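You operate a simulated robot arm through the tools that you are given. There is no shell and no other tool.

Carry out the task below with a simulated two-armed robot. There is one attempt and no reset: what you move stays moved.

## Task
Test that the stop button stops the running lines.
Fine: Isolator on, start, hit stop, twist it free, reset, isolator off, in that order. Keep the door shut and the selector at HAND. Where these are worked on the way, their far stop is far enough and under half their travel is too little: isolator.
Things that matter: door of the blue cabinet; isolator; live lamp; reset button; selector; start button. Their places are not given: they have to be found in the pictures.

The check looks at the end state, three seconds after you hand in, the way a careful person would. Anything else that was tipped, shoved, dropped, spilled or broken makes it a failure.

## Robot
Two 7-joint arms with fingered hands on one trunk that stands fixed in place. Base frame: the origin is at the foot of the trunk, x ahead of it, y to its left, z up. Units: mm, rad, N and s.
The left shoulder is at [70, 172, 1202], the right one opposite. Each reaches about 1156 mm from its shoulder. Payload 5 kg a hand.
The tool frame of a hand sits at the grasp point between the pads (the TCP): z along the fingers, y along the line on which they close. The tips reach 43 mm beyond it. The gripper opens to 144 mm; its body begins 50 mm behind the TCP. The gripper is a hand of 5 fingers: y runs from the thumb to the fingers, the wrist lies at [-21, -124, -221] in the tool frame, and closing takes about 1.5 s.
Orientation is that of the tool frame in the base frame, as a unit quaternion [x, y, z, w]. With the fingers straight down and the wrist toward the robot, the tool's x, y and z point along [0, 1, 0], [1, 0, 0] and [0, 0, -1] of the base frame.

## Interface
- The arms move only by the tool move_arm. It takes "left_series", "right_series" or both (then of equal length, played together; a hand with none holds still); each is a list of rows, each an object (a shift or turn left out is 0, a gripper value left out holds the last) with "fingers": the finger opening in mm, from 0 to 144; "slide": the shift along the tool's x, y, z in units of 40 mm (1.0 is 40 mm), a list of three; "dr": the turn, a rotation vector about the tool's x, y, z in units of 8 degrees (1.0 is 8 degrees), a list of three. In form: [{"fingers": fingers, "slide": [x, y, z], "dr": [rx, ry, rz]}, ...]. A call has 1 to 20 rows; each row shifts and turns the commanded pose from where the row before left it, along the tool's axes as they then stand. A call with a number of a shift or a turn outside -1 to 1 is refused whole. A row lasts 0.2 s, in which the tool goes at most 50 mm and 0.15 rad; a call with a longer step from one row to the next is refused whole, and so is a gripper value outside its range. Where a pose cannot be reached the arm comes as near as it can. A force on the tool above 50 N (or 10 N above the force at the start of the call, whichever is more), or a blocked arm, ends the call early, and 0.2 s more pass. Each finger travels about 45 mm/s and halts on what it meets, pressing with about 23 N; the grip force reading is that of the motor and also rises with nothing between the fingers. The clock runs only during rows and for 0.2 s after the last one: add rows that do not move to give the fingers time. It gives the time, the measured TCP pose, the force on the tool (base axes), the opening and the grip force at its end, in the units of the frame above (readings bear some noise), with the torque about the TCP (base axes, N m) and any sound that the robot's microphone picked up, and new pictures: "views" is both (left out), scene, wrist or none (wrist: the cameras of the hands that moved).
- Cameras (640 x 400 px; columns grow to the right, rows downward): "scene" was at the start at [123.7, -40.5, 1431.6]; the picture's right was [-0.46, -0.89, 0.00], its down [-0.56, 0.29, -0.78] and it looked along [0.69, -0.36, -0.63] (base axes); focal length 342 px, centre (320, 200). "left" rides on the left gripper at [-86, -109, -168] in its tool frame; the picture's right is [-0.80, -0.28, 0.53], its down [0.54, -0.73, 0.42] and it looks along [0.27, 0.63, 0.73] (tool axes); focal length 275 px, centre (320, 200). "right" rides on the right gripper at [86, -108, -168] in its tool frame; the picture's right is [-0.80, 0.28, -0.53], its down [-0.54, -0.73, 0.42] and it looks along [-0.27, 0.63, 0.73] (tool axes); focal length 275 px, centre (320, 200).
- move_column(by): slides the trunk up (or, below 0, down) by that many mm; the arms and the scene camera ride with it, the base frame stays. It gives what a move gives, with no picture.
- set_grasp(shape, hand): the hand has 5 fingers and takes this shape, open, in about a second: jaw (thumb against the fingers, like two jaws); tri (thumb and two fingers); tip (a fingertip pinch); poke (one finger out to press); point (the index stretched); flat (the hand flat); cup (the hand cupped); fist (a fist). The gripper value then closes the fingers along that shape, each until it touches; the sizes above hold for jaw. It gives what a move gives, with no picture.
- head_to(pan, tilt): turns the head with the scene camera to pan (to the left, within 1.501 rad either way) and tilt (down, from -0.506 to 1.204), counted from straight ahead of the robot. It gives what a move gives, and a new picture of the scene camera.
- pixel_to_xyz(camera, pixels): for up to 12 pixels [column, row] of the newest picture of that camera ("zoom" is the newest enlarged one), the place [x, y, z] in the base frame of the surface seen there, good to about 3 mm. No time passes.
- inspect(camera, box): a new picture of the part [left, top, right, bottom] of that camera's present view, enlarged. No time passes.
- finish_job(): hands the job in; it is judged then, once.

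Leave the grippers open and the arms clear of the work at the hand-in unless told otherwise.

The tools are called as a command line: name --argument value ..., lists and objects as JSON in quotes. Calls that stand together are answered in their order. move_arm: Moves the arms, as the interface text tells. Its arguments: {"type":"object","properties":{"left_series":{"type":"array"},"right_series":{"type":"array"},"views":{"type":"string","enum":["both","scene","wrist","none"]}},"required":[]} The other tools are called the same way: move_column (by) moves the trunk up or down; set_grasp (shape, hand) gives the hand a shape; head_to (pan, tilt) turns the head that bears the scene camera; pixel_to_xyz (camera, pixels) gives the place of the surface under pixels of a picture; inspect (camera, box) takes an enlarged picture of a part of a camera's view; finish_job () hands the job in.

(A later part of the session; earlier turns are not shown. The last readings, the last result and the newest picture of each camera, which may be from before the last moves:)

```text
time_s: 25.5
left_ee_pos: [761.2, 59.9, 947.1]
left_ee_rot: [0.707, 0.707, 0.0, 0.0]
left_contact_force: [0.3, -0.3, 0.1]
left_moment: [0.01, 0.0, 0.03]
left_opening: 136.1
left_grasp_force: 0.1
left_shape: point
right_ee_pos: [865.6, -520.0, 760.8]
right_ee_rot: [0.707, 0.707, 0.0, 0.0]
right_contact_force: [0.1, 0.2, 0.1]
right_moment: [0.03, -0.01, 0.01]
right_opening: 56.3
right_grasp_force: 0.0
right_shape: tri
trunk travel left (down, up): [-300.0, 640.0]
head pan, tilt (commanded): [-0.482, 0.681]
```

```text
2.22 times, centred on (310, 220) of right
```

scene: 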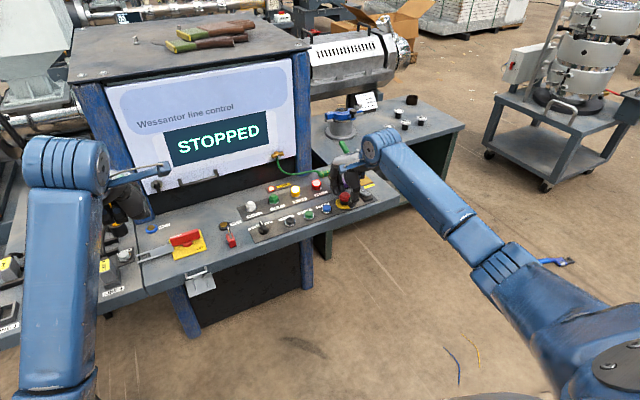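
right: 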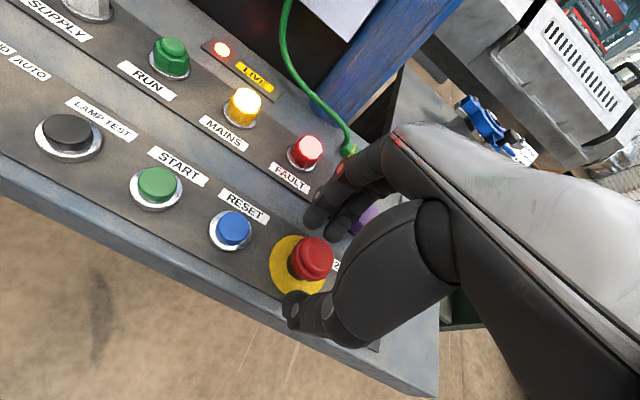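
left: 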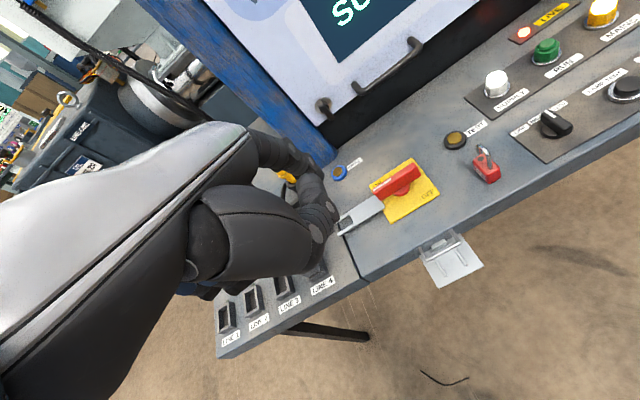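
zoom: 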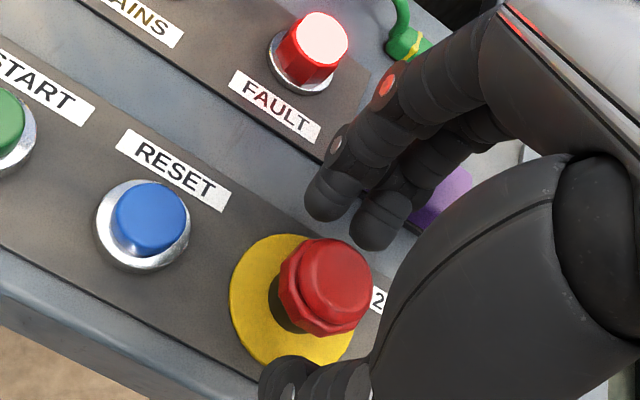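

Pads straddle the head cleanly. Now close on it.

move_arm --right_series '[{"fingers": 22}, {"fingers": 22}, {"fingers": 22}, {"fingers": 22}, {"fingers": 22}]' --views "wrist"

inspect --camera "scene" --box '[310, 150, 390, 220]'

inspect --camera "right" --box '[220, 130, 400, 310]'

```text
time_s: 26.7
left_ee_pos: [761.1, 60.7, 948.6]
left_ee_rot: [0.707, 0.707, 0.001, 0.0]
left_contact_force: [0.1, -0.1, 0.1]
left_moment: [0.01, 0.03, 0.01]
left_opening: 136.3
left_grasp_force: 0.1
left_shape: point
right_ee_pos: [864.2, -519.6, 760.5]
right_ee_rot: [0.707, 0.707, 0.0, 0.0]
right_contact_force: [-0.2, -0.3, -1.3]
right_moment: [0.01, -0.07, 0.02]
right_opening: 29.5
right_grasp_force: 23.3
right_shape: tri
trunk travel left (down, up): [-300.0, 640.0]
head pan, tilt (commanded): [-0.482, 0.681]
```

right: 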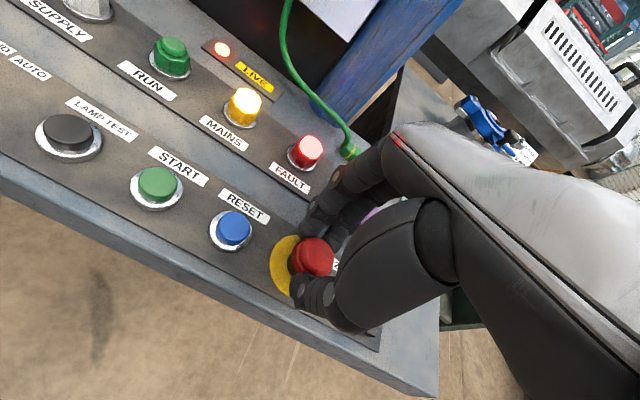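

```text
5.71 times, centred on (350, 185) of scene
```

zoom: 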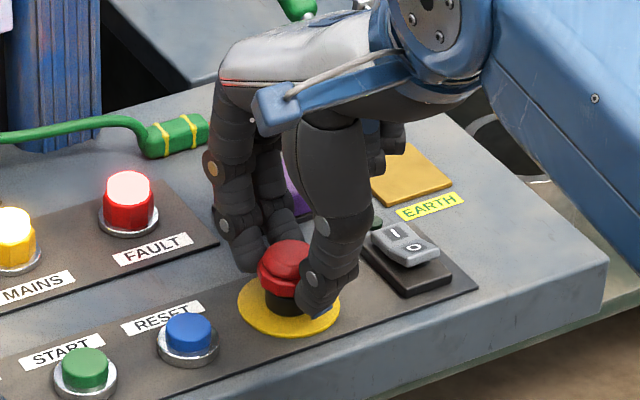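

```text
2.22 times, centred on (310, 220) of right
```

zoom: 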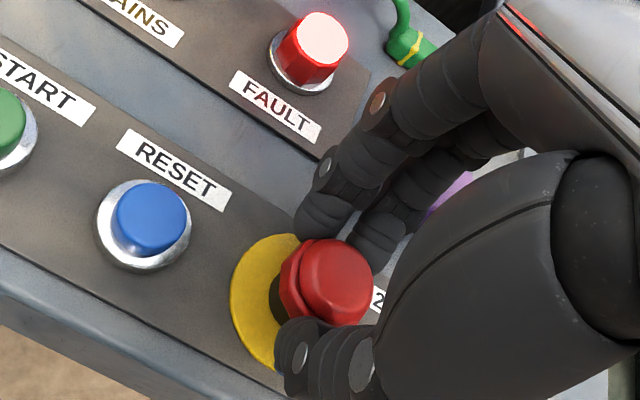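

Grip 23 N on the head. Twist clockwise seen from above (tool +z), 40° first, and watch.

move_arm --right_series '[{"dr": [0, 0, 0.8]}, {"dr": [0, 0, 0.8]}, {"dr": [0, 0, 0.8]}, {"dr": [0, 0, 0.8]}, {"dr": [0, 0, 0.9]}, {"dr": [0, 0, 0.9]}]' --views "both"

inspect --camera "scene" --box '[310, 150, 390, 220]'

inspect --camera "right" --box '[220, 130, 400, 310]'

```text
time_s: 28.1
left_ee_pos: [761.1, 61.1, 948.5]
left_ee_rot: [0.707, 0.707, 0.0, 0.0]
left_contact_force: [0.6, -0.1, -0.9]
left_moment: [-0.05, 0.03, -0.01]
left_opening: 136.5
left_grasp_force: 0.1
left_shape: point
right_ee_pos: [864.4, -518.0, 762.1]
right_ee_rot: [0.907, 0.422, 0.001, 0.0]
right_contact_force: [8.5, 3.9, 3.6]
right_moment: [0.07, -0.34, 0.14]
right_opening: 29.2
right_grasp_force: 22.9
right_shape: tri
trunk travel left (down, up): [-300.0, 640.0]
head pan, tilt (commanded): [-0.482, 0.681]
```

scene: 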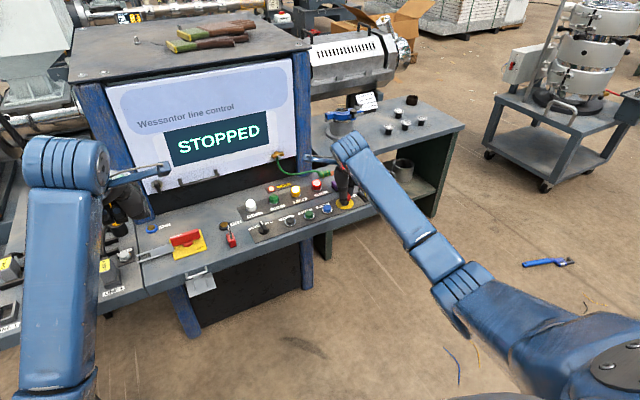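
right: 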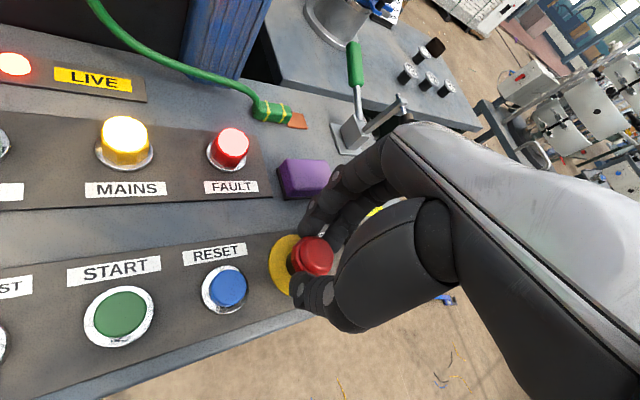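

```text
5.71 times, centred on (350, 185) of scene
```

zoom: 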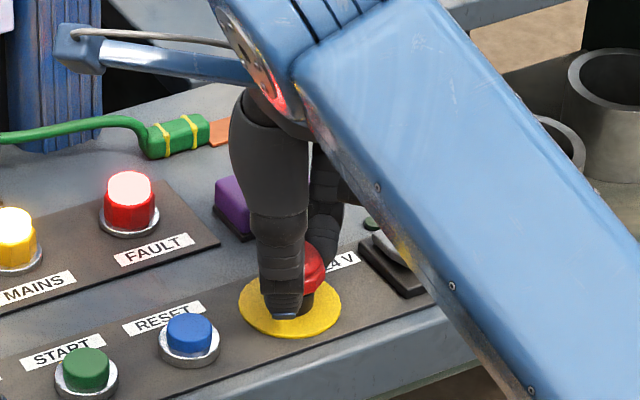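

```text
2.22 times, centred on (310, 220) of right
```

zoom: 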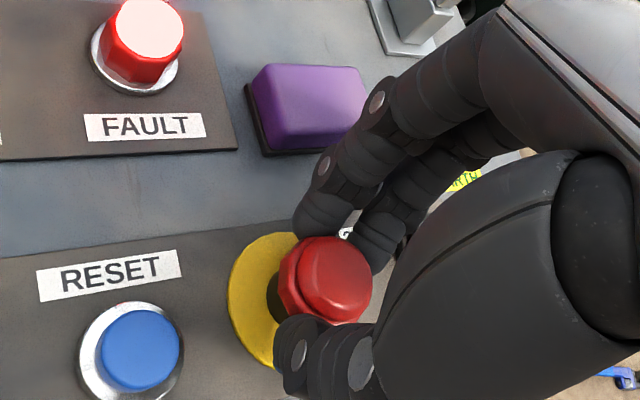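

pixel_to_xyz --camera "zoom" --pixels '[[335, 270], [325, 285], [345, 260], [340, 280], [300, 280], [270, 300]]'

```text
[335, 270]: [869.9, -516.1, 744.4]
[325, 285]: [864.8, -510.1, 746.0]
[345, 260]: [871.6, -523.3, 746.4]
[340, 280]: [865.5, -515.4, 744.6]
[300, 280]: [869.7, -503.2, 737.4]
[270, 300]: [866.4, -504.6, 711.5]
```

Head top still ≈745, so not clearly popped. Twist further 24° and watch the torque.

move_arm --right_series '[{"dr": [0, 0, 0.75]}, {"dr": [0, 0, 0.75]}, {"dr": [0, 0, 0.75]}, {"dr": [0, 0, 0.75]}]' --views "both"

inspect --camera "right" --box '[220, 130, 400, 310]'

pixel_to_xyz --camera "zoom" --pixels '[[335, 270], [325, 285], [345, 260], [340, 280], [300, 280], [270, 300]]'

```text
time_s: 29.1
left_ee_pos: [760.5, 60.4, 948.4]
left_ee_rot: [0.708, 0.707, 0.001, 0.0]
left_contact_force: [-0.4, -0.5, -0.4]
left_moment: [0.02, -0.02, -0.02]
left_opening: 136.6
left_grasp_force: 0.1
left_shape: point
right_ee_pos: [863.9, -520.7, 762.1]
right_ee_rot: [0.975, 0.223, 0.0, -0.001]
right_contact_force: [7.3, 9.4, 2.9]
right_moment: [0.34, -0.25, 0.27]
right_opening: 28.3
right_grasp_force: 22.9
right_shape: tri
trunk travel left (down, up): [-300.0, 640.0]
head pan, tilt (commanded): [-0.482, 0.681]
```

scene: 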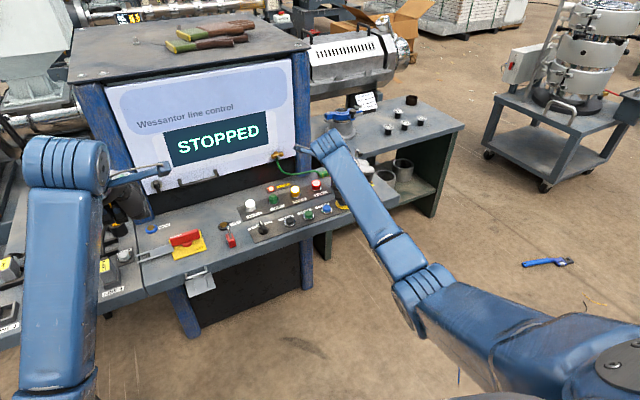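
right: 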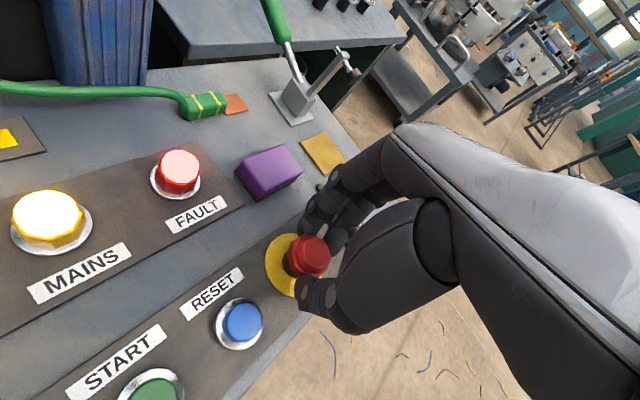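

```text
2.22 times, centred on (310, 220) of right
```

zoom: 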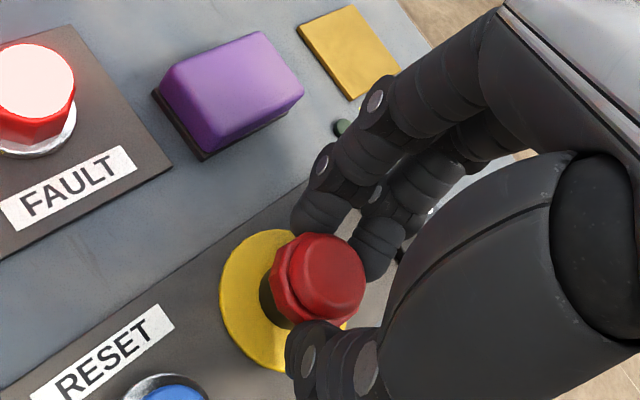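

```text
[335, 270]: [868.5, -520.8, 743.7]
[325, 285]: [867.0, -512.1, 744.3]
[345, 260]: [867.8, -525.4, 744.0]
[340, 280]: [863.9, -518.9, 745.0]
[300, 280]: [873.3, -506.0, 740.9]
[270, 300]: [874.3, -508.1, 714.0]
```

Torque rises to 0.27 Nm, perhaps the twist's end. I open the fingers to see whether the head comes up.

move_arm --right_series '[{"fingers": 56}, {"fingers": 56}, {"fingers": 56}, {"fingers": 56}]' --views "wrist"

inspect --camera "right" --box '[220, 130, 400, 310]'

pixel_to_xyz --camera "zoom" --pixels '[[335, 270], [325, 285], [345, 260], [340, 280], [300, 280], [270, 300]]'

inspect --camera "scene" --box '[250, 160, 390, 250]'

```text
time_s: 30.1
left_ee_pos: [761.5, 59.8, 948.8]
left_ee_rot: [0.707, 0.707, 0.0, -0.001]
left_contact_force: [-0.5, -0.4, 0.3]
left_moment: [0.0, 0.0, 0.0]
left_opening: 136.2
left_grasp_force: 0.1
left_shape: point
right_ee_pos: [864.3, -519.9, 760.8]
right_ee_rot: [0.975, 0.224, 0.0, 0.0]
right_contact_force: [-0.6, -0.8, 0.2]
right_moment: [0.0, -0.02, 0.02]
right_opening: 55.6
right_grasp_force: 0.0
right_shape: tri
trunk travel left (down, up): [-300.0, 640.0]
head pan, tilt (commanded): [-0.482, 0.681]
```

right: 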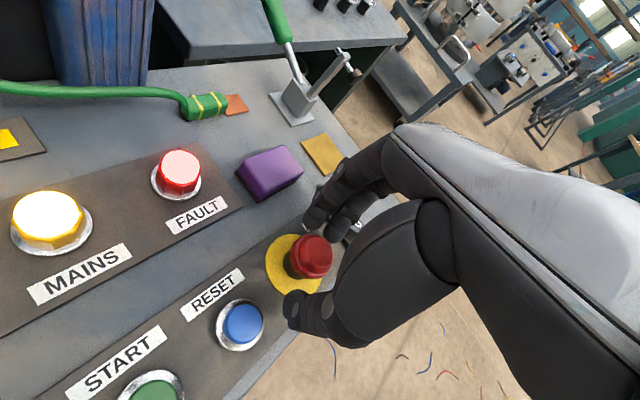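

```text
2.22 times, centred on (310, 220) of right
```

zoom: 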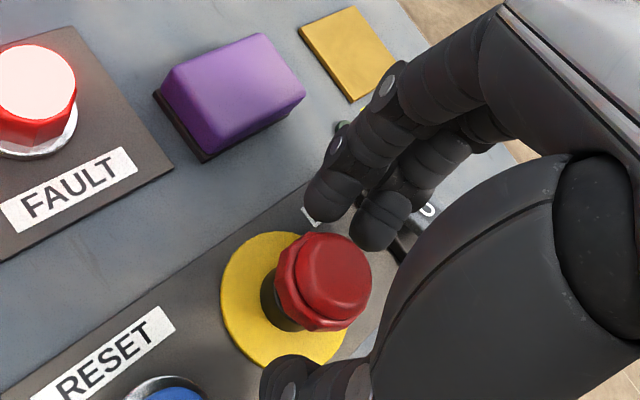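

```text
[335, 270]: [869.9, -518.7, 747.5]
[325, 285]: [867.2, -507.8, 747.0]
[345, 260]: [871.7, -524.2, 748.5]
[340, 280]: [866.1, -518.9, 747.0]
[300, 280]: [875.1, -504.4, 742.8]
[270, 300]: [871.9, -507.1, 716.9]
```

```text
4.44 times, centred on (320, 205) of scene
```

zoom: 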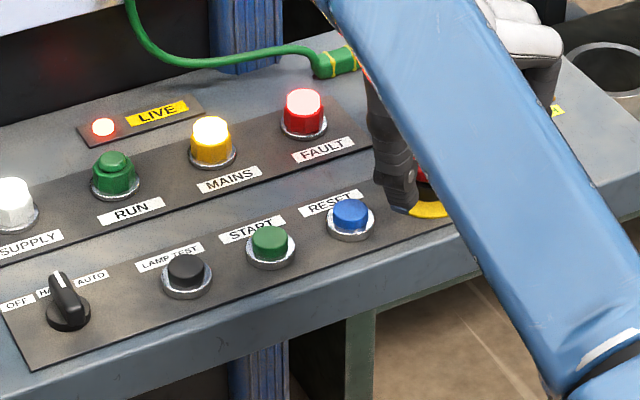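

Head top now reads ≈747.5 (latched was ≈744, free was ≈748): it came up when let go. I lift straight off, turn the hand back, and check from the scene camera.

move_arm --right_series '[{"slide": [0, 0, -0.5]}, {"slide": [0, 0, -1]}, {"slide": [0, 0, -1]}, {"slide": [0, 0, -1]}, {"slide": [0, 0, -0.5], "dr": [0, 0, -1]}, {"dr": [0, 0, -1]}, {"dr": [0, 0, -1]}, {"dr": [0, 0, -1]}, {"dr": [0, 0, -1]}, {"dr": [0, 0, -1]}, {"dr": [0, 0, -1]}, {"dr": [0, 0, -1]}]' --views "both"

inspect --camera "scene" --box '[320, 175, 370, 220]'

inspect --camera "right" --box '[150, 130, 350, 300]'

```text
time_s: 32.7
left_ee_pos: [760.6, 60.7, 948.3]
left_ee_rot: [0.707, 0.707, 0.0, -0.001]
left_contact_force: [0.6, 0.5, 0.3]
left_moment: [0.03, 0.0, 0.01]
left_opening: 136.2
left_grasp_force: 0.0
left_shape: point
right_ee_pos: [865.1, -520.2, 921.1]
right_ee_rot: [0.706, 0.708, 0.0, 0.0]
right_contact_force: [-0.4, -0.6, 0.1]
right_moment: [-0.03, -0.03, 0.02]
right_opening: 55.6
right_grasp_force: 0.2
right_shape: tri
trunk travel left (down, up): [-300.0, 640.0]
head pan, tilt (commanded): [-0.482, 0.681]
```

scene: 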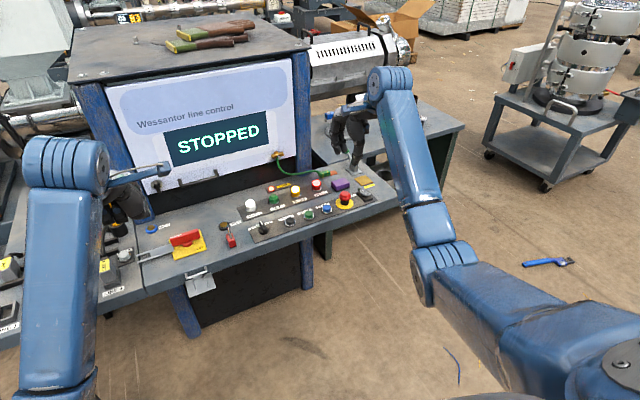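
right: 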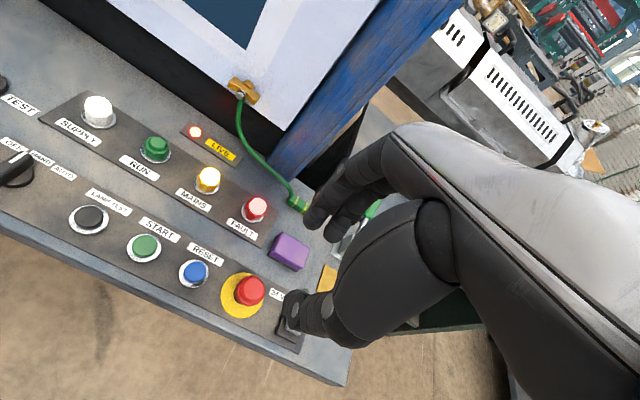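

```text
8.89 times, centred on (345, 198) of scene
```

zoom: 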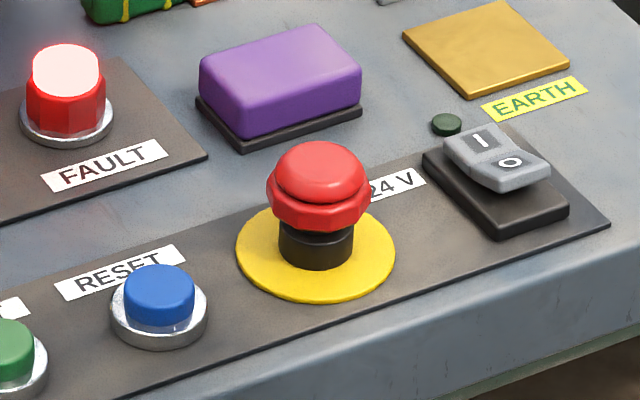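

```text
2.35 times, centred on (250, 215) of right
```

zoom: 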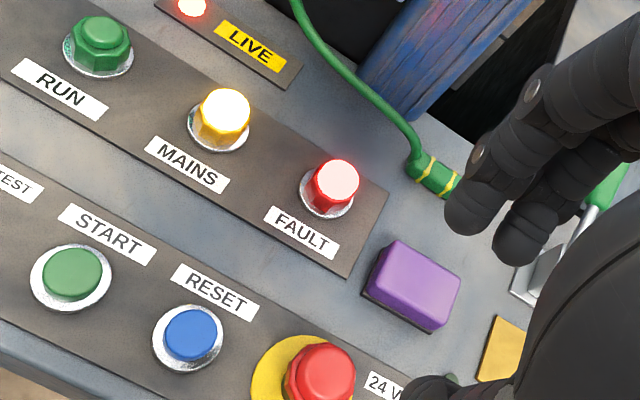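

The head is visibly out again. Next RESET (≈(858,−449)): set "point" on the right hand and place the tip over it.

set_grasp --shape "point" --hand "right"

move_arm --right_series '[{"slide": [0.43, -0.73, 0]}, {"slide": [0.43, -0.73, 0]}, {"slide": [0.43, -0.73, 0]}, {"slide": [0, 0, 0.8]}, {"slide": [0, 0, 0.8]}, {"slide": [0, 0, 0.7]}]' --views "both"

inspect --camera "right" --box '[220, 100, 400, 260]'

inspect --camera "scene" --box '[280, 150, 380, 230]'

```text
time_s: 33.6
left_ee_pos: [762.3, 59.9, 948.2]
left_ee_rot: [0.707, 0.707, 0.001, 0.0]
left_contact_force: [0.9, -0.6, 0.2]
left_moment: [-0.04, -0.02, 0.02]
left_opening: 136.2
left_grasp_force: 0.1
left_shape: point
right_ee_pos: [865.5, -519.5, 922.2]
right_ee_rot: [0.708, 0.706, 0.0, 0.0]
right_contact_force: [-0.2, -0.7, 0.7]
right_moment: [0.03, 0.01, 0.01]
right_opening: 136.1
right_grasp_force: 0.0
right_shape: point
trunk travel left (down, up): [-300.0, 640.0]
head pan, tilt (commanded): [-0.482, 0.681]
```

```text
time_s: 35.0
left_ee_pos: [762.1, 60.3, 949.5]
left_ee_rot: [0.707, 0.707, 0.0, 0.0]
left_contact_force: [0.4, -0.4, -0.8]
left_moment: [0.0, -0.02, 0.02]
left_opening: 136.2
left_grasp_force: 0.0
left_shape: point
right_ee_pos: [776.4, -467.0, 830.0]
right_ee_rot: [0.707, 0.707, 0.0, 0.001]
right_contact_force: [-0.1, 0.2, -0.7]
right_moment: [0.02, 0.06, 0.01]
right_opening: 136.4
right_grasp_force: 0.1
right_shape: point
trunk travel left (down, up): [-300.0, 640.0]
head pan, tilt (commanded): [-0.482, 0.681]
```

scene: 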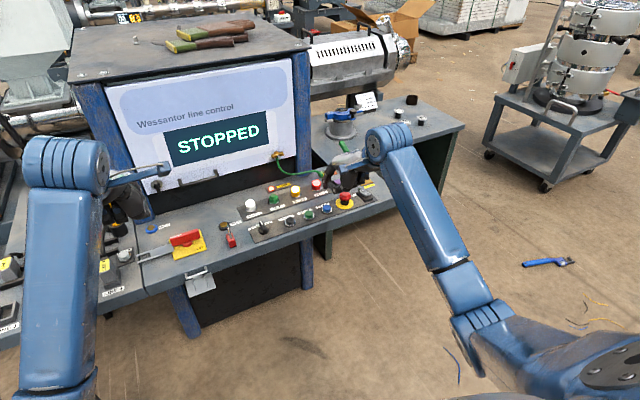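
right: 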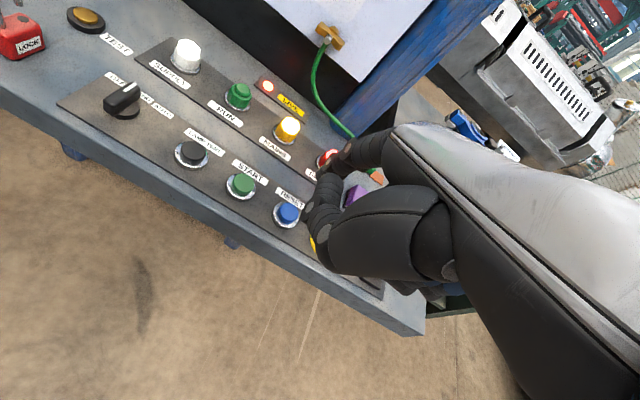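

```text
2.50 times, centred on (310, 180) of right
```

zoom: 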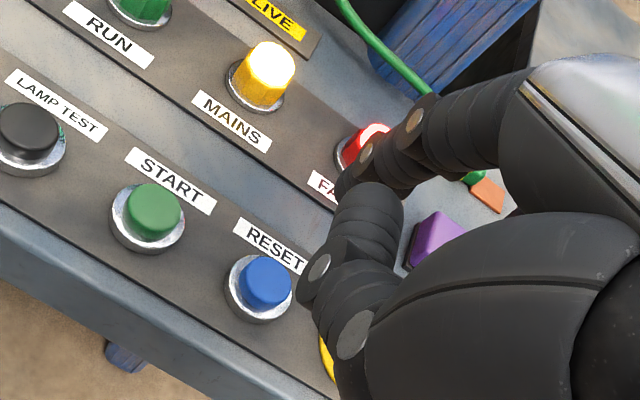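

```text
5.00 times, centred on (330, 190) of scene
```

zoom: 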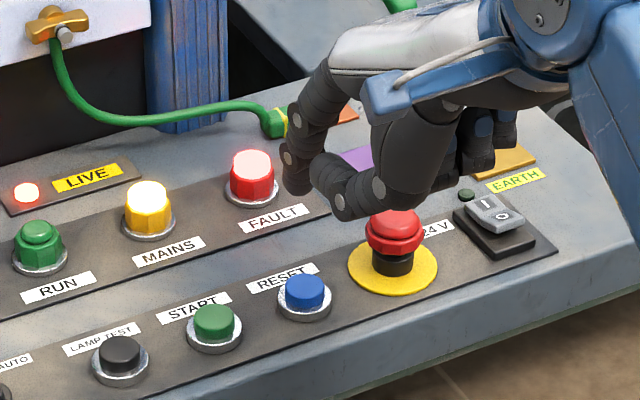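

pixel_to_xyz --camera "zoom" --pixels '[[297, 190], [290, 188], [303, 188], [304, 285], [304, 298], [392, 222]]'

```text
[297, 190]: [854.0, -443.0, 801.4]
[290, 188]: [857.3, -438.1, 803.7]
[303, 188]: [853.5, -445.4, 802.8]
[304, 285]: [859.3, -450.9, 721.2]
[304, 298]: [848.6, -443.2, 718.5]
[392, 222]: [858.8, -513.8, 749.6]
```

Tip ≈(859,−448) over RESET ≈(858,−450). Press it the same way as START.

move_arm --right_series '[{"slide": [-0.02, 0, 0.85]}, {"slide": [-0.02, 0, 0.85]}, {"slide": [0, 0, 0.1]}, {"slide": [0, 0, 0.1]}, {"slide": [0, 0, 0.1]}, {"slide": [0, 0, 0.05]}]' --views "both"

inspect --camera "scene" --box '[250, 150, 390, 240]'

```text
time_s: 36.4
left_ee_pos: [761.5, 61.1, 950.0]
left_ee_rot: [0.707, 0.707, 0.0, 0.0]
left_contact_force: [0.5, 0.0, -0.2]
left_moment: [-0.01, 0.05, 0.03]
left_opening: 136.4
left_grasp_force: 0.0
left_shape: point
right_ee_pos: [777.0, -469.7, 748.1]
right_ee_rot: [0.707, 0.708, 0.001, 0.0]
right_contact_force: [-1.7, 0.7, 4.4]
right_moment: [0.11, -0.39, 0.06]
right_opening: 0.0
right_grasp_force: 0.2
right_shape: point
trunk travel left (down, up): [-300.0, 640.0]
head pan, tilt (commanded): [-0.482, 0.681]
heard: click
```

scene: 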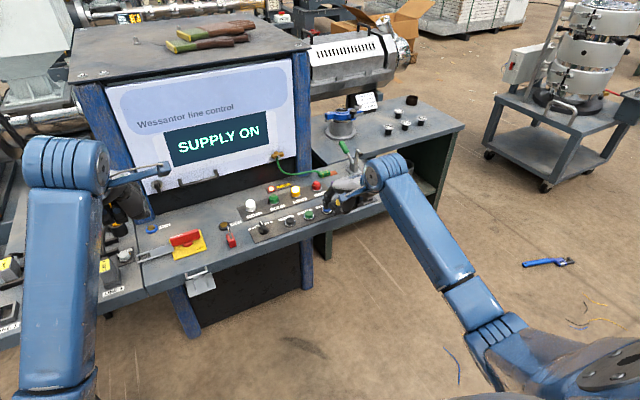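
right: 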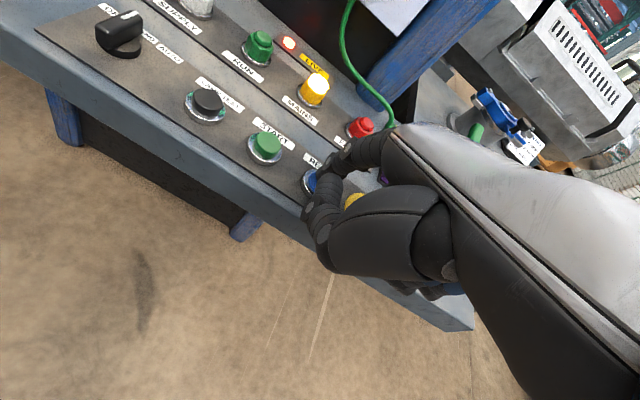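

```text
4.44 times, centred on (320, 195) of scene
```

zoom: 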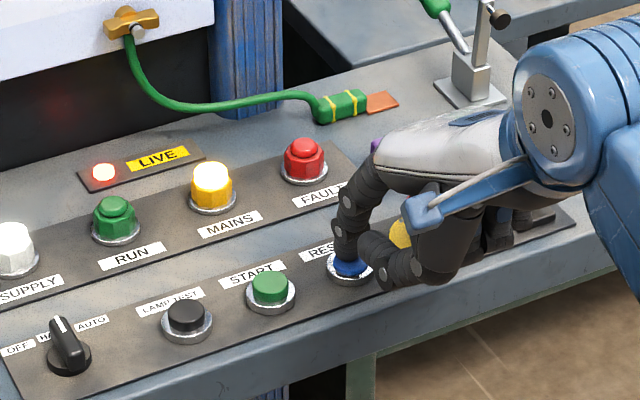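

"SUPPLY ON" again, FAULT lamp is out, click heard. I lift the right hand and take it back to its starting place, clear of the desk.

move_arm --right_series '[{"slide": [0, 0, -0.6]}, {"slide": [0, 0, -1]}, {"slide": [0, 0, -1]}, {"slide": [0, 0, -1]}, {"slide": [0, 0, -0.4]}, {"slide": [-0.25, -0.95, -0.62]}, {"slide": [-0.25, -0.95, -0.62]}, {"slide": [-0.25, -0.95, -0.62]}, {"slide": [-0.25, -0.95, -0.62]}, {"slide": [-0.25, -0.95, -0.62]}]' --views "scene"

inspect --camera "scene" --box '[230, 165, 390, 250]'

inspect --camera "scene" --box '[120, 200, 240, 300]'

```text
time_s: 38.6
left_ee_pos: [759.7, 61.0, 948.9]
left_ee_rot: [0.707, 0.707, 0.001, 0.0]
left_contact_force: [0.0, 0.7, 0.9]
left_moment: [-0.03, -0.06, -0.02]
left_opening: 136.3
left_grasp_force: 0.0
left_shape: point
right_ee_pos: [585.5, -520.5, 1030.9]
right_ee_rot: [0.706, 0.708, 0.0, 0.0]
right_contact_force: [-0.3, -0.2, 0.5]
right_moment: [0.02, -0.05, -0.02]
right_opening: 0.2
right_grasp_force: 0.1
right_shape: point
trunk travel left (down, up): [-300.0, 640.0]
head pan, tilt (commanded): [-0.482, 0.681]
```

scene: 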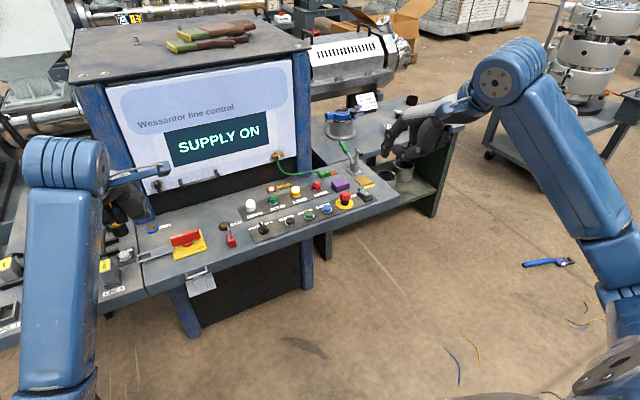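

```text
4.00 times, centred on (310, 208) of scene
```

zoom: 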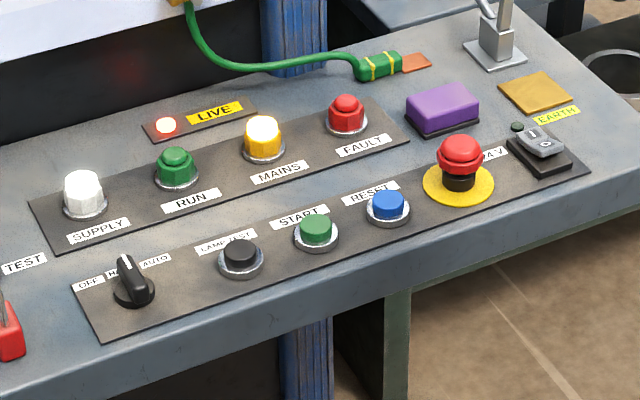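

```text
4.00 times, centred on (180, 250) of scene
```

zoom: 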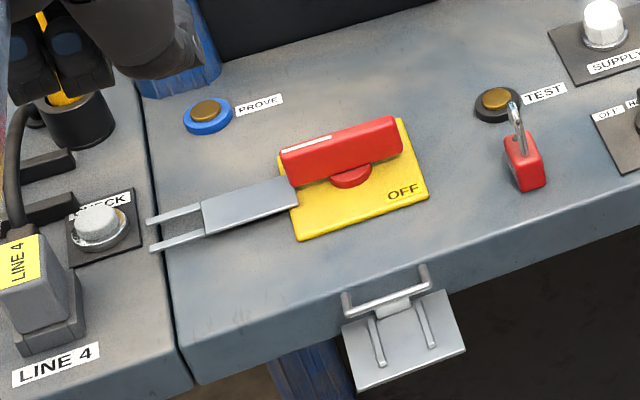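

All is as it should be: stop out, selector at HAND, FAULT out. Now isolator OFF; I measure the handle in its ON place.

pixel_to_xyz --camera "zoom" --pixels '[[395, 140], [390, 155], [340, 165], [300, 175], [395, 125], [345, 140], [290, 150], [350, 180], [250, 205]]'

move_arm --left_series '[{"slide": [-0.73, 0.34, 0]}, {"slide": [-0.73, 0.34, 0]}, {"slide": [-0.73, 0.34, 0]}, {"slide": [0, 0, 1]}, {"slide": [0, 0, 1]}, {"slide": [0, 0, 1]}]' --views "both"

inspect --camera "left" --box '[260, 100, 420, 240]'

```text
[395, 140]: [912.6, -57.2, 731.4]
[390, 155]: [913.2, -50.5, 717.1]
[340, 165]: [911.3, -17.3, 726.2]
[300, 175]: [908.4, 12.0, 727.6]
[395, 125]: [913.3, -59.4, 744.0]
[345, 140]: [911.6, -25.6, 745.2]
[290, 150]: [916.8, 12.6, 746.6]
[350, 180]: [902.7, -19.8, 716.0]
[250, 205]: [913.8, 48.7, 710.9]
```

```text
time_s: 40.0
left_ee_pos: [801.0, -25.5, 827.1]
left_ee_rot: [0.707, 0.707, 0.0, 0.0]
left_contact_force: [0.3, -0.7, 0.5]
left_moment: [0.03, 0.01, 0.01]
left_opening: 136.1
left_grasp_force: 0.0
left_shape: point
right_ee_pos: [586.1, -521.4, 1031.2]
right_ee_rot: [0.708, 0.707, 0.0, 0.0]
right_contact_force: [0.1, -0.2, 0.4]
right_moment: [0.02, 0.01, -0.05]
right_opening: 0.2
right_grasp_force: 0.0
right_shape: point
trunk travel left (down, up): [-300.0, 640.0]
head pan, tilt (commanded): [-0.482, 0.681]
```

scene: 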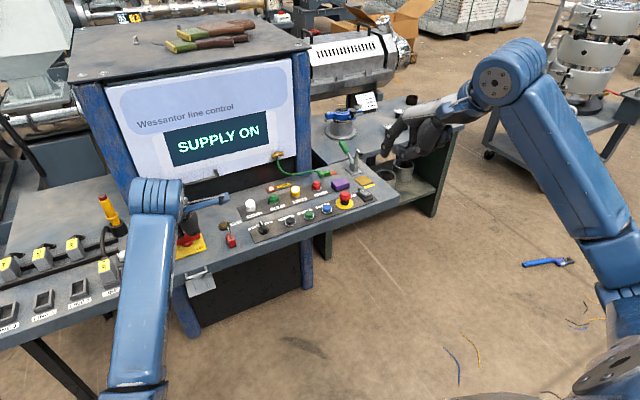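
left: 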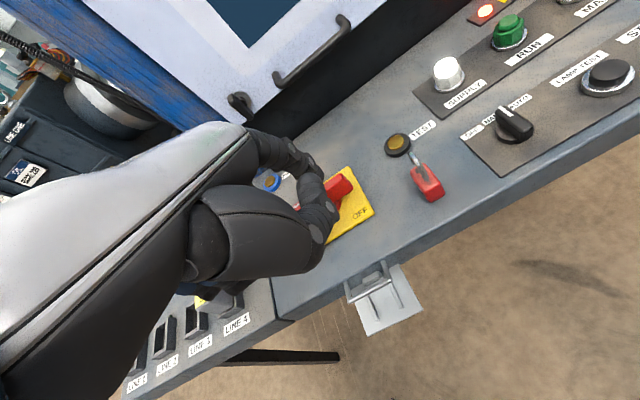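

```text
2.86 times, centred on (340, 170) of left
```

zoom: 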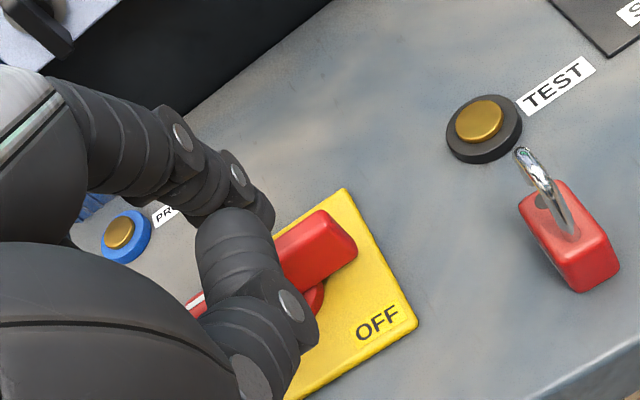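

Tip ≈(883,−47), 20 mm in front of the handle's right half. Lower by 67 mm.

move_arm --left_series '[{"slide": [0, 0, 0.85]}, {"slide": [0, 0, 0.82]}]' --views "wrist"

inspect --camera "left" --box '[260, 100, 380, 220]'

pixel_to_xyz --camera "zoom" --pixels '[[330, 255], [335, 245], [320, 240], [395, 200], [330, 215], [345, 240]]'

```text
time_s: 40.6
left_ee_pos: [802.2, -26.7, 763.0]
left_ee_rot: [0.707, 0.708, 0.001, 0.0]
left_contact_force: [1.5, -0.6, 0.7]
left_moment: [0.01, 0.02, -0.02]
left_opening: 136.1
left_grasp_force: 0.1
left_shape: point
right_ee_pos: [587.4, -521.1, 1031.2]
right_ee_rot: [0.707, 0.707, 0.0, 0.0]
right_contact_force: [0.3, 0.2, 0.5]
right_moment: [-0.01, 0.04, 0.01]
right_opening: 0.1
right_grasp_force: 0.1
right_shape: point
trunk travel left (down, up): [-300.0, 640.0]
head pan, tilt (commanded): [-0.482, 0.681]
```

left: 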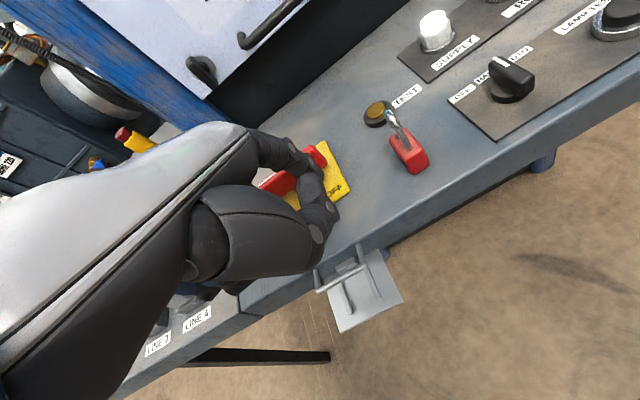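

```text
3.33 times, centred on (320, 160) of left
```

zoom: 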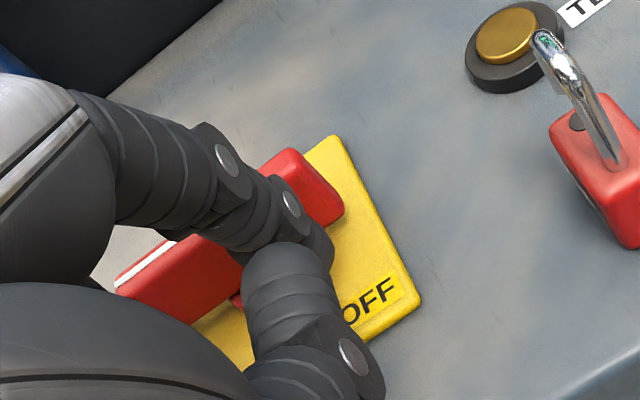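

```text
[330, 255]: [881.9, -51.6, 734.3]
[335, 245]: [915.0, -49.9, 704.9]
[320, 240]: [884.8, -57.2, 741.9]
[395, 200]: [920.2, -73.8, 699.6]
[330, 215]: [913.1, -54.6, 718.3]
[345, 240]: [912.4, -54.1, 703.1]
```

Finger stands 20 mm in front of the handle's right half, unloaded. Push it forward along the arc, to about 45° first.

move_arm --left_series '[{"slide": [0, 0.2, 0]}, {"slide": [-0.03, 0.17, 0]}, {"slide": [-0.075, 0.19, 0]}, {"slide": [-0.03, 0.2, 0]}, {"slide": [0.025, 0.2, 0]}]' --views "both"

inspect --camera "left" --box '[260, 100, 380, 220]'

```text
time_s: 41.8
left_ee_pos: [839.3, -31.2, 762.6]
left_ee_rot: [0.707, 0.707, 0.0, 0.0]
left_contact_force: [-1.1, -1.4, 1.0]
left_moment: [-0.03, 0.06, -0.07]
left_opening: 136.1
left_grasp_force: 0.0
left_shape: point
right_ee_pos: [586.7, -521.5, 1032.3]
right_ee_rot: [0.707, 0.707, 0.0, 0.0]
right_contact_force: [-0.4, 0.5, 0.4]
right_moment: [0.02, -0.01, -0.02]
right_opening: 0.0
right_grasp_force: 0.0
right_shape: point
trunk travel left (down, up): [-300.0, 640.0]
head pan, tilt (commanded): [-0.482, 0.681]
```

scene: 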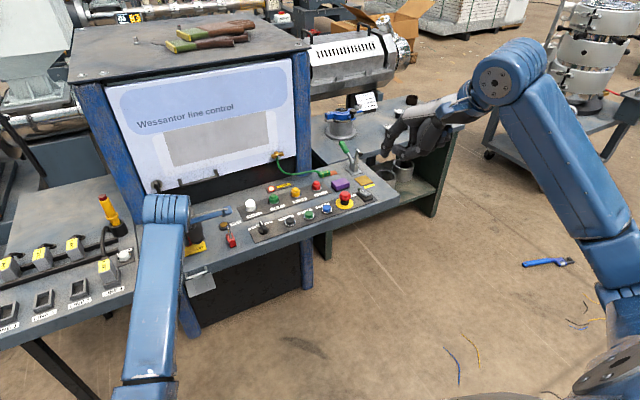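
left: 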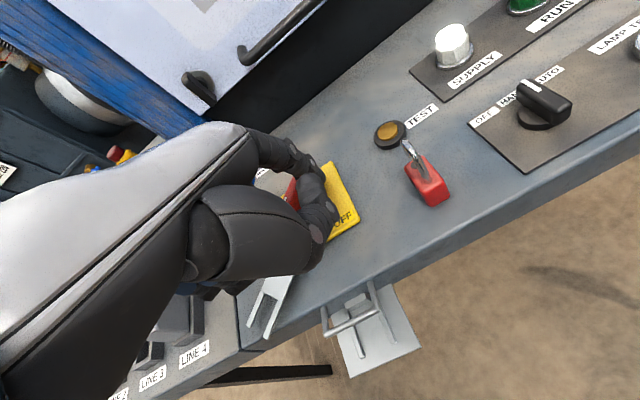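

```text
3.33 times, centred on (320, 160) of left
```

zoom: 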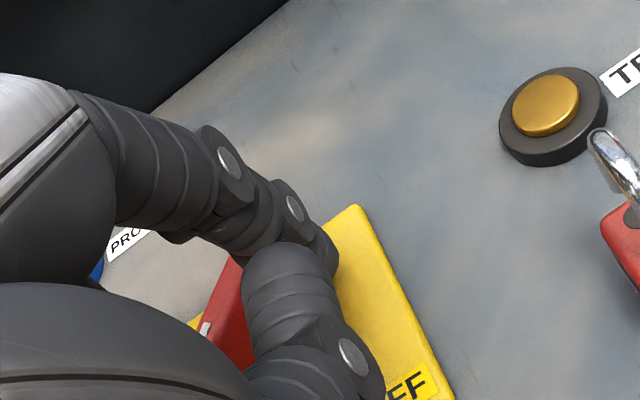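

The display has gone dark and the tongue is swinging back. Continue to the OFF stop.

move_arm --left_series '[{"slide": [0.075, 0.19, 0]}, {"slide": [0.1225, 0.1625, 0]}, {"slide": [0.1625, 0.125, 0]}, {"slide": [0.1, 0.02, 0]}]' --views "both"

inspect --camera "left" --box '[240, 110, 440, 300]'

inspect --camera "scene" --box '[130, 200, 250, 310]'

```text
time_s: 42.8
left_ee_pos: [859.9, -13.8, 762.6]
left_ee_rot: [0.708, 0.707, 0.001, 0.0]
left_contact_force: [-2.3, -3.1, -0.3]
left_moment: [-0.05, 0.05, -0.39]
left_opening: 0.1
left_grasp_force: 0.1
left_shape: point
right_ee_pos: [586.7, -521.4, 1030.9]
right_ee_rot: [0.707, 0.708, 0.0, 0.0]
right_contact_force: [0.0, -0.2, -0.1]
right_moment: [0.05, -0.02, 0.0]
right_opening: 0.1
right_grasp_force: 0.1
right_shape: point
trunk travel left (down, up): [-300.0, 640.0]
head pan, tilt (commanded): [-0.482, 0.681]
```

scene: 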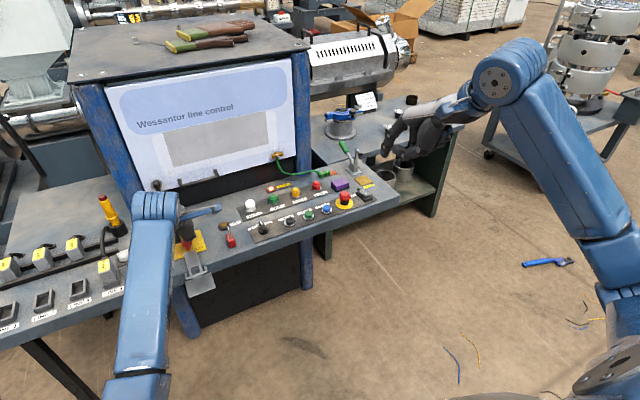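
left: 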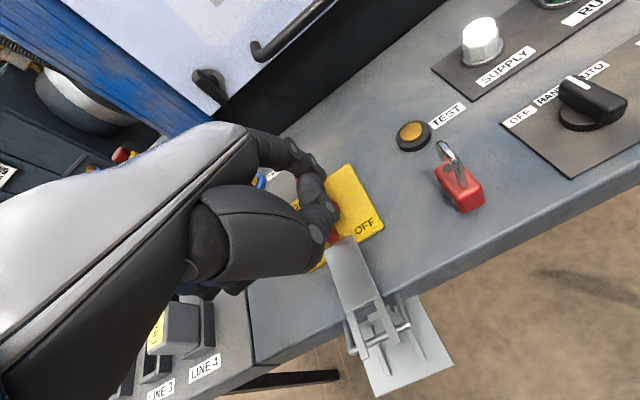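

```text
2.11 times, centred on (340, 205) of left
```

zoom: 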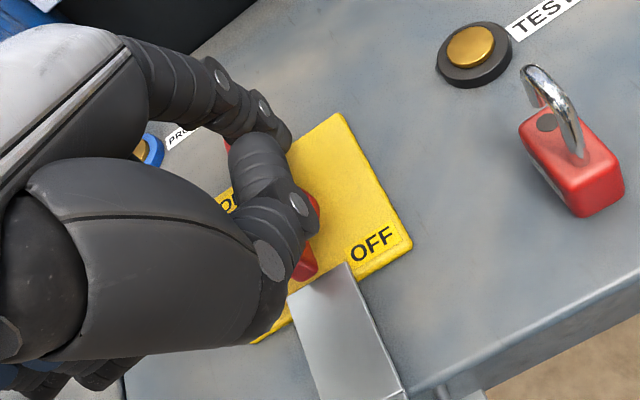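

```text
3.64 times, centred on (190, 255) of scene
```

zoom: 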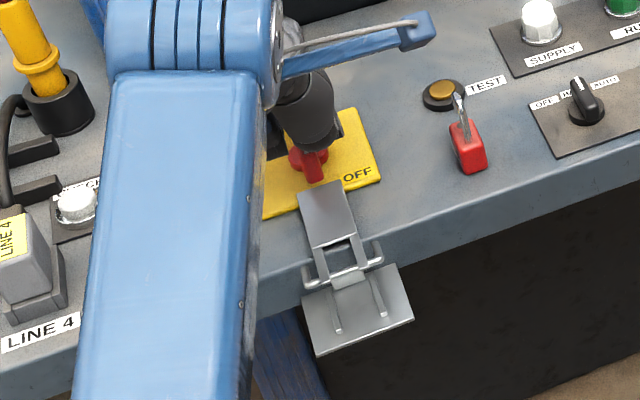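

The tongue is back in line with the hasp. A small extra nudge (+y 3 mm) to be sure it's on the OFF stop, then I back away to the right and lift.

move_arm --left_series '[{"slide": [0.08, 0, 0]}]' --views "none"

```text
time_s: 43.2
left_ee_pos: [859.6, -11.7, 761.7]
left_ee_rot: [0.708, 0.706, 0.0, 0.0]
left_contact_force: [-2.8, -6.8, 0.7]
left_moment: [-0.15, 0.04, -0.64]
left_opening: 0.0
left_grasp_force: 0.1
left_shape: point
right_ee_pos: [587.2, -521.1, 1031.8]
right_ee_rot: [0.707, 0.707, 0.0, 0.0]
right_contact_force: [0.5, 0.1, 0.7]
right_moment: [0.0, -0.02, 0.01]
right_opening: 0.0
right_grasp_force: 0.1
right_shape: point
trunk travel left (down, up): [-300.0, 640.0]
head pan, tilt (commanded): [-0.482, 0.681]
```

Force rises to 7 N with no motion: on the stop. Back off 16 mm to the right, lift straight up, and return the left hand to its starting place.

move_arm --left_series '[{"slide": [-0.4, 0, 0]}, {"slide": [0, 0, -0.7]}, {"slide": [0, 0, -1]}, {"slide": [0, 0, -1]}, {"slide": [0, 0, -1]}, {"slide": [0, 0, -0.4]}, {"slide": [0.49, -0.8, -0.65]}, {"slide": [0.49, -0.8, -0.65]}, {"slide": [0.49, -0.8, -0.65]}, {"slide": [0.49, -0.8, -0.65]}]' --views "both"

inspect --camera "scene" --box '[140, 200, 250, 300]'

inspect --camera "scene" --box '[230, 165, 390, 250]'

```text
time_s: 45.4
left_ee_pos: [733.0, 70.2, 1022.8]
left_ee_rot: [0.701, 0.713, 0.01, -0.01]
left_contact_force: [-0.5, 0.7, 0.4]
left_moment: [-0.01, -0.05, 0.0]
left_opening: 136.4
left_grasp_force: 0.0
left_shape: point
right_ee_pos: [585.9, -520.3, 1032.2]
right_ee_rot: [0.706, 0.708, 0.0, 0.0]
right_contact_force: [-0.2, 0.0, 0.4]
right_moment: [-0.01, -0.03, -0.01]
right_opening: 0.0
right_grasp_force: 0.1
right_shape: point
trunk travel left (down, up): [-300.0, 640.0]
head pan, tilt (commanded): [-0.482, 0.681]
```

scene: 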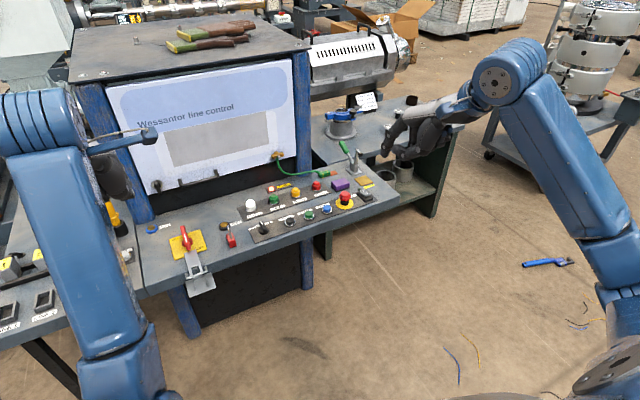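
left: 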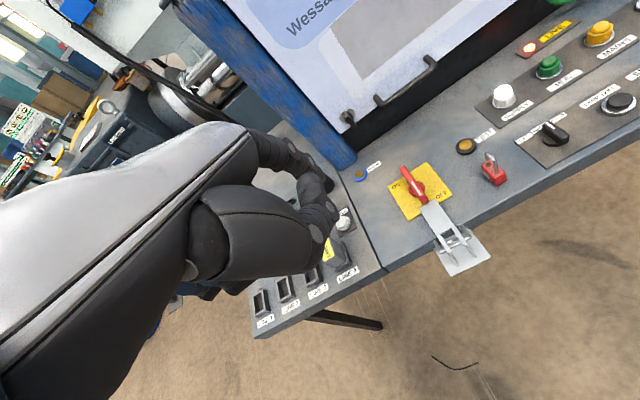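

```text
4.00 times, centred on (195, 250) of scene
```

zoom: 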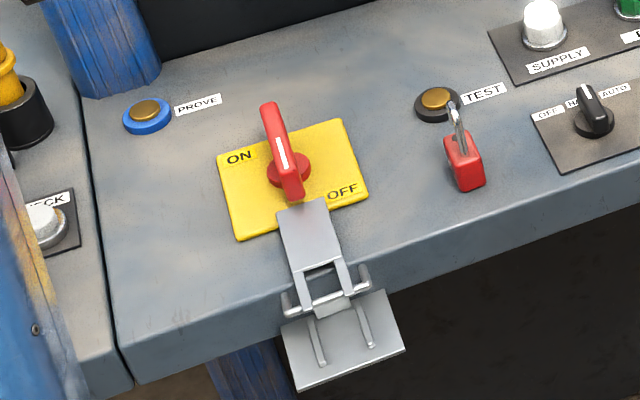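

```text
4.00 times, centred on (310, 208) of scene
```

zoom: 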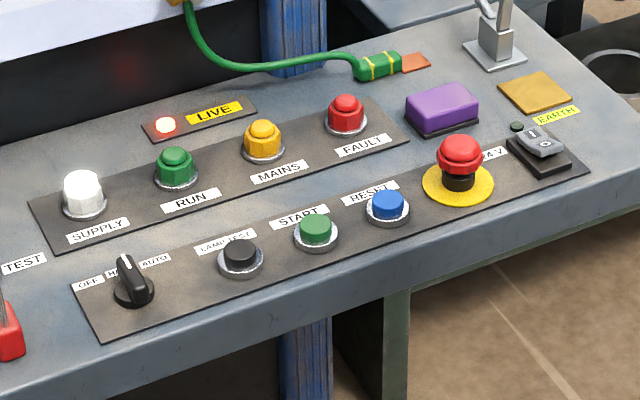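

The handle is at OFF with the tongue in the hasp; MAINS and display are off, but the LIVE lamp is still glowing. I open both hands to "jaw" and wait, watching whether LIVE dies away.

set_grasp --shape "jaw" --hand "right"

set_grasp --shape "jaw" --hand "left"

inspect --camera "scene" --box '[230, 165, 390, 250]'

inspect --camera "scene" --box '[160, 215, 220, 265]'

pixel_to_xyz --camera "zoom" --pixels '[[250, 100], [268, 170], [278, 200], [295, 250], [300, 260]]'

```text
time_s: 46.3
left_ee_pos: [734.6, 71.8, 1025.5]
left_ee_rot: [0.699, 0.715, 0.009, -0.007]
left_contact_force: [-0.4, 0.3, 0.1]
left_moment: [0.01, -0.02, 0.03]
left_opening: 136.6
left_grasp_force: 0.0
left_shape: point
right_ee_pos: [586.7, -521.6, 1032.8]
right_ee_rot: [0.706, 0.708, 0.0, 0.0]
right_contact_force: [0.0, 0.1, 0.9]
right_moment: [0.0, 0.01, 0.01]
right_opening: 143.6
right_grasp_force: 0.0
right_shape: jaw
trunk travel left (down, up): [-300.0, 640.0]
head pan, tilt (commanded): [-0.482, 0.681]
```

```text
time_s: 47.2
left_ee_pos: [736.0, 70.6, 1027.0]
left_ee_rot: [0.7, 0.714, 0.01, -0.007]
left_contact_force: [-0.1, -0.6, -0.5]
left_moment: [0.02, 0.0, -0.02]
left_opening: 143.8
left_grasp_force: 0.1
left_shape: jaw
right_ee_pos: [587.3, -521.8, 1032.2]
right_ee_rot: [0.707, 0.708, -0.001, 0.0]
right_contact_force: [-0.3, -0.5, 0.3]
right_moment: [0.01, 0.03, -0.03]
right_opening: 143.8
right_grasp_force: 0.1
right_shape: jaw
trunk travel left (down, up): [-300.0, 640.0]
head pan, tilt (commanded): [-0.482, 0.681]
```

```text
4.00 times, centred on (310, 208) of scene
```

zoom: 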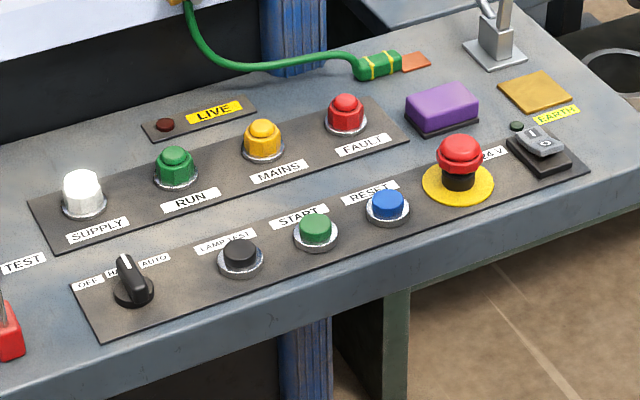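

```text
8.00 times, centred on (190, 240) of scene
```

zoom: 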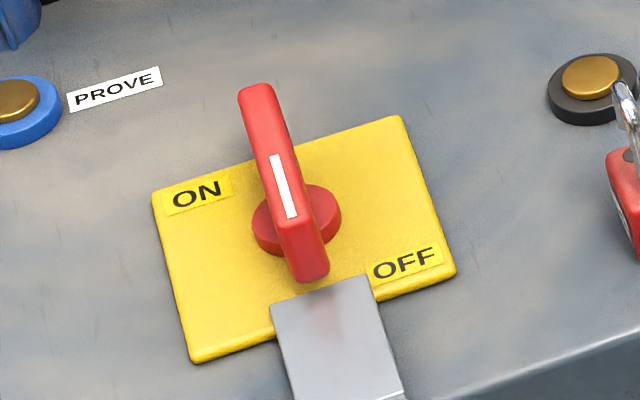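

```text
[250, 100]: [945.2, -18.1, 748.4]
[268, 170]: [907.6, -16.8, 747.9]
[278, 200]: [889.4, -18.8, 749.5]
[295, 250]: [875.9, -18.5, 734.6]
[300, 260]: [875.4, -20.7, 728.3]
```

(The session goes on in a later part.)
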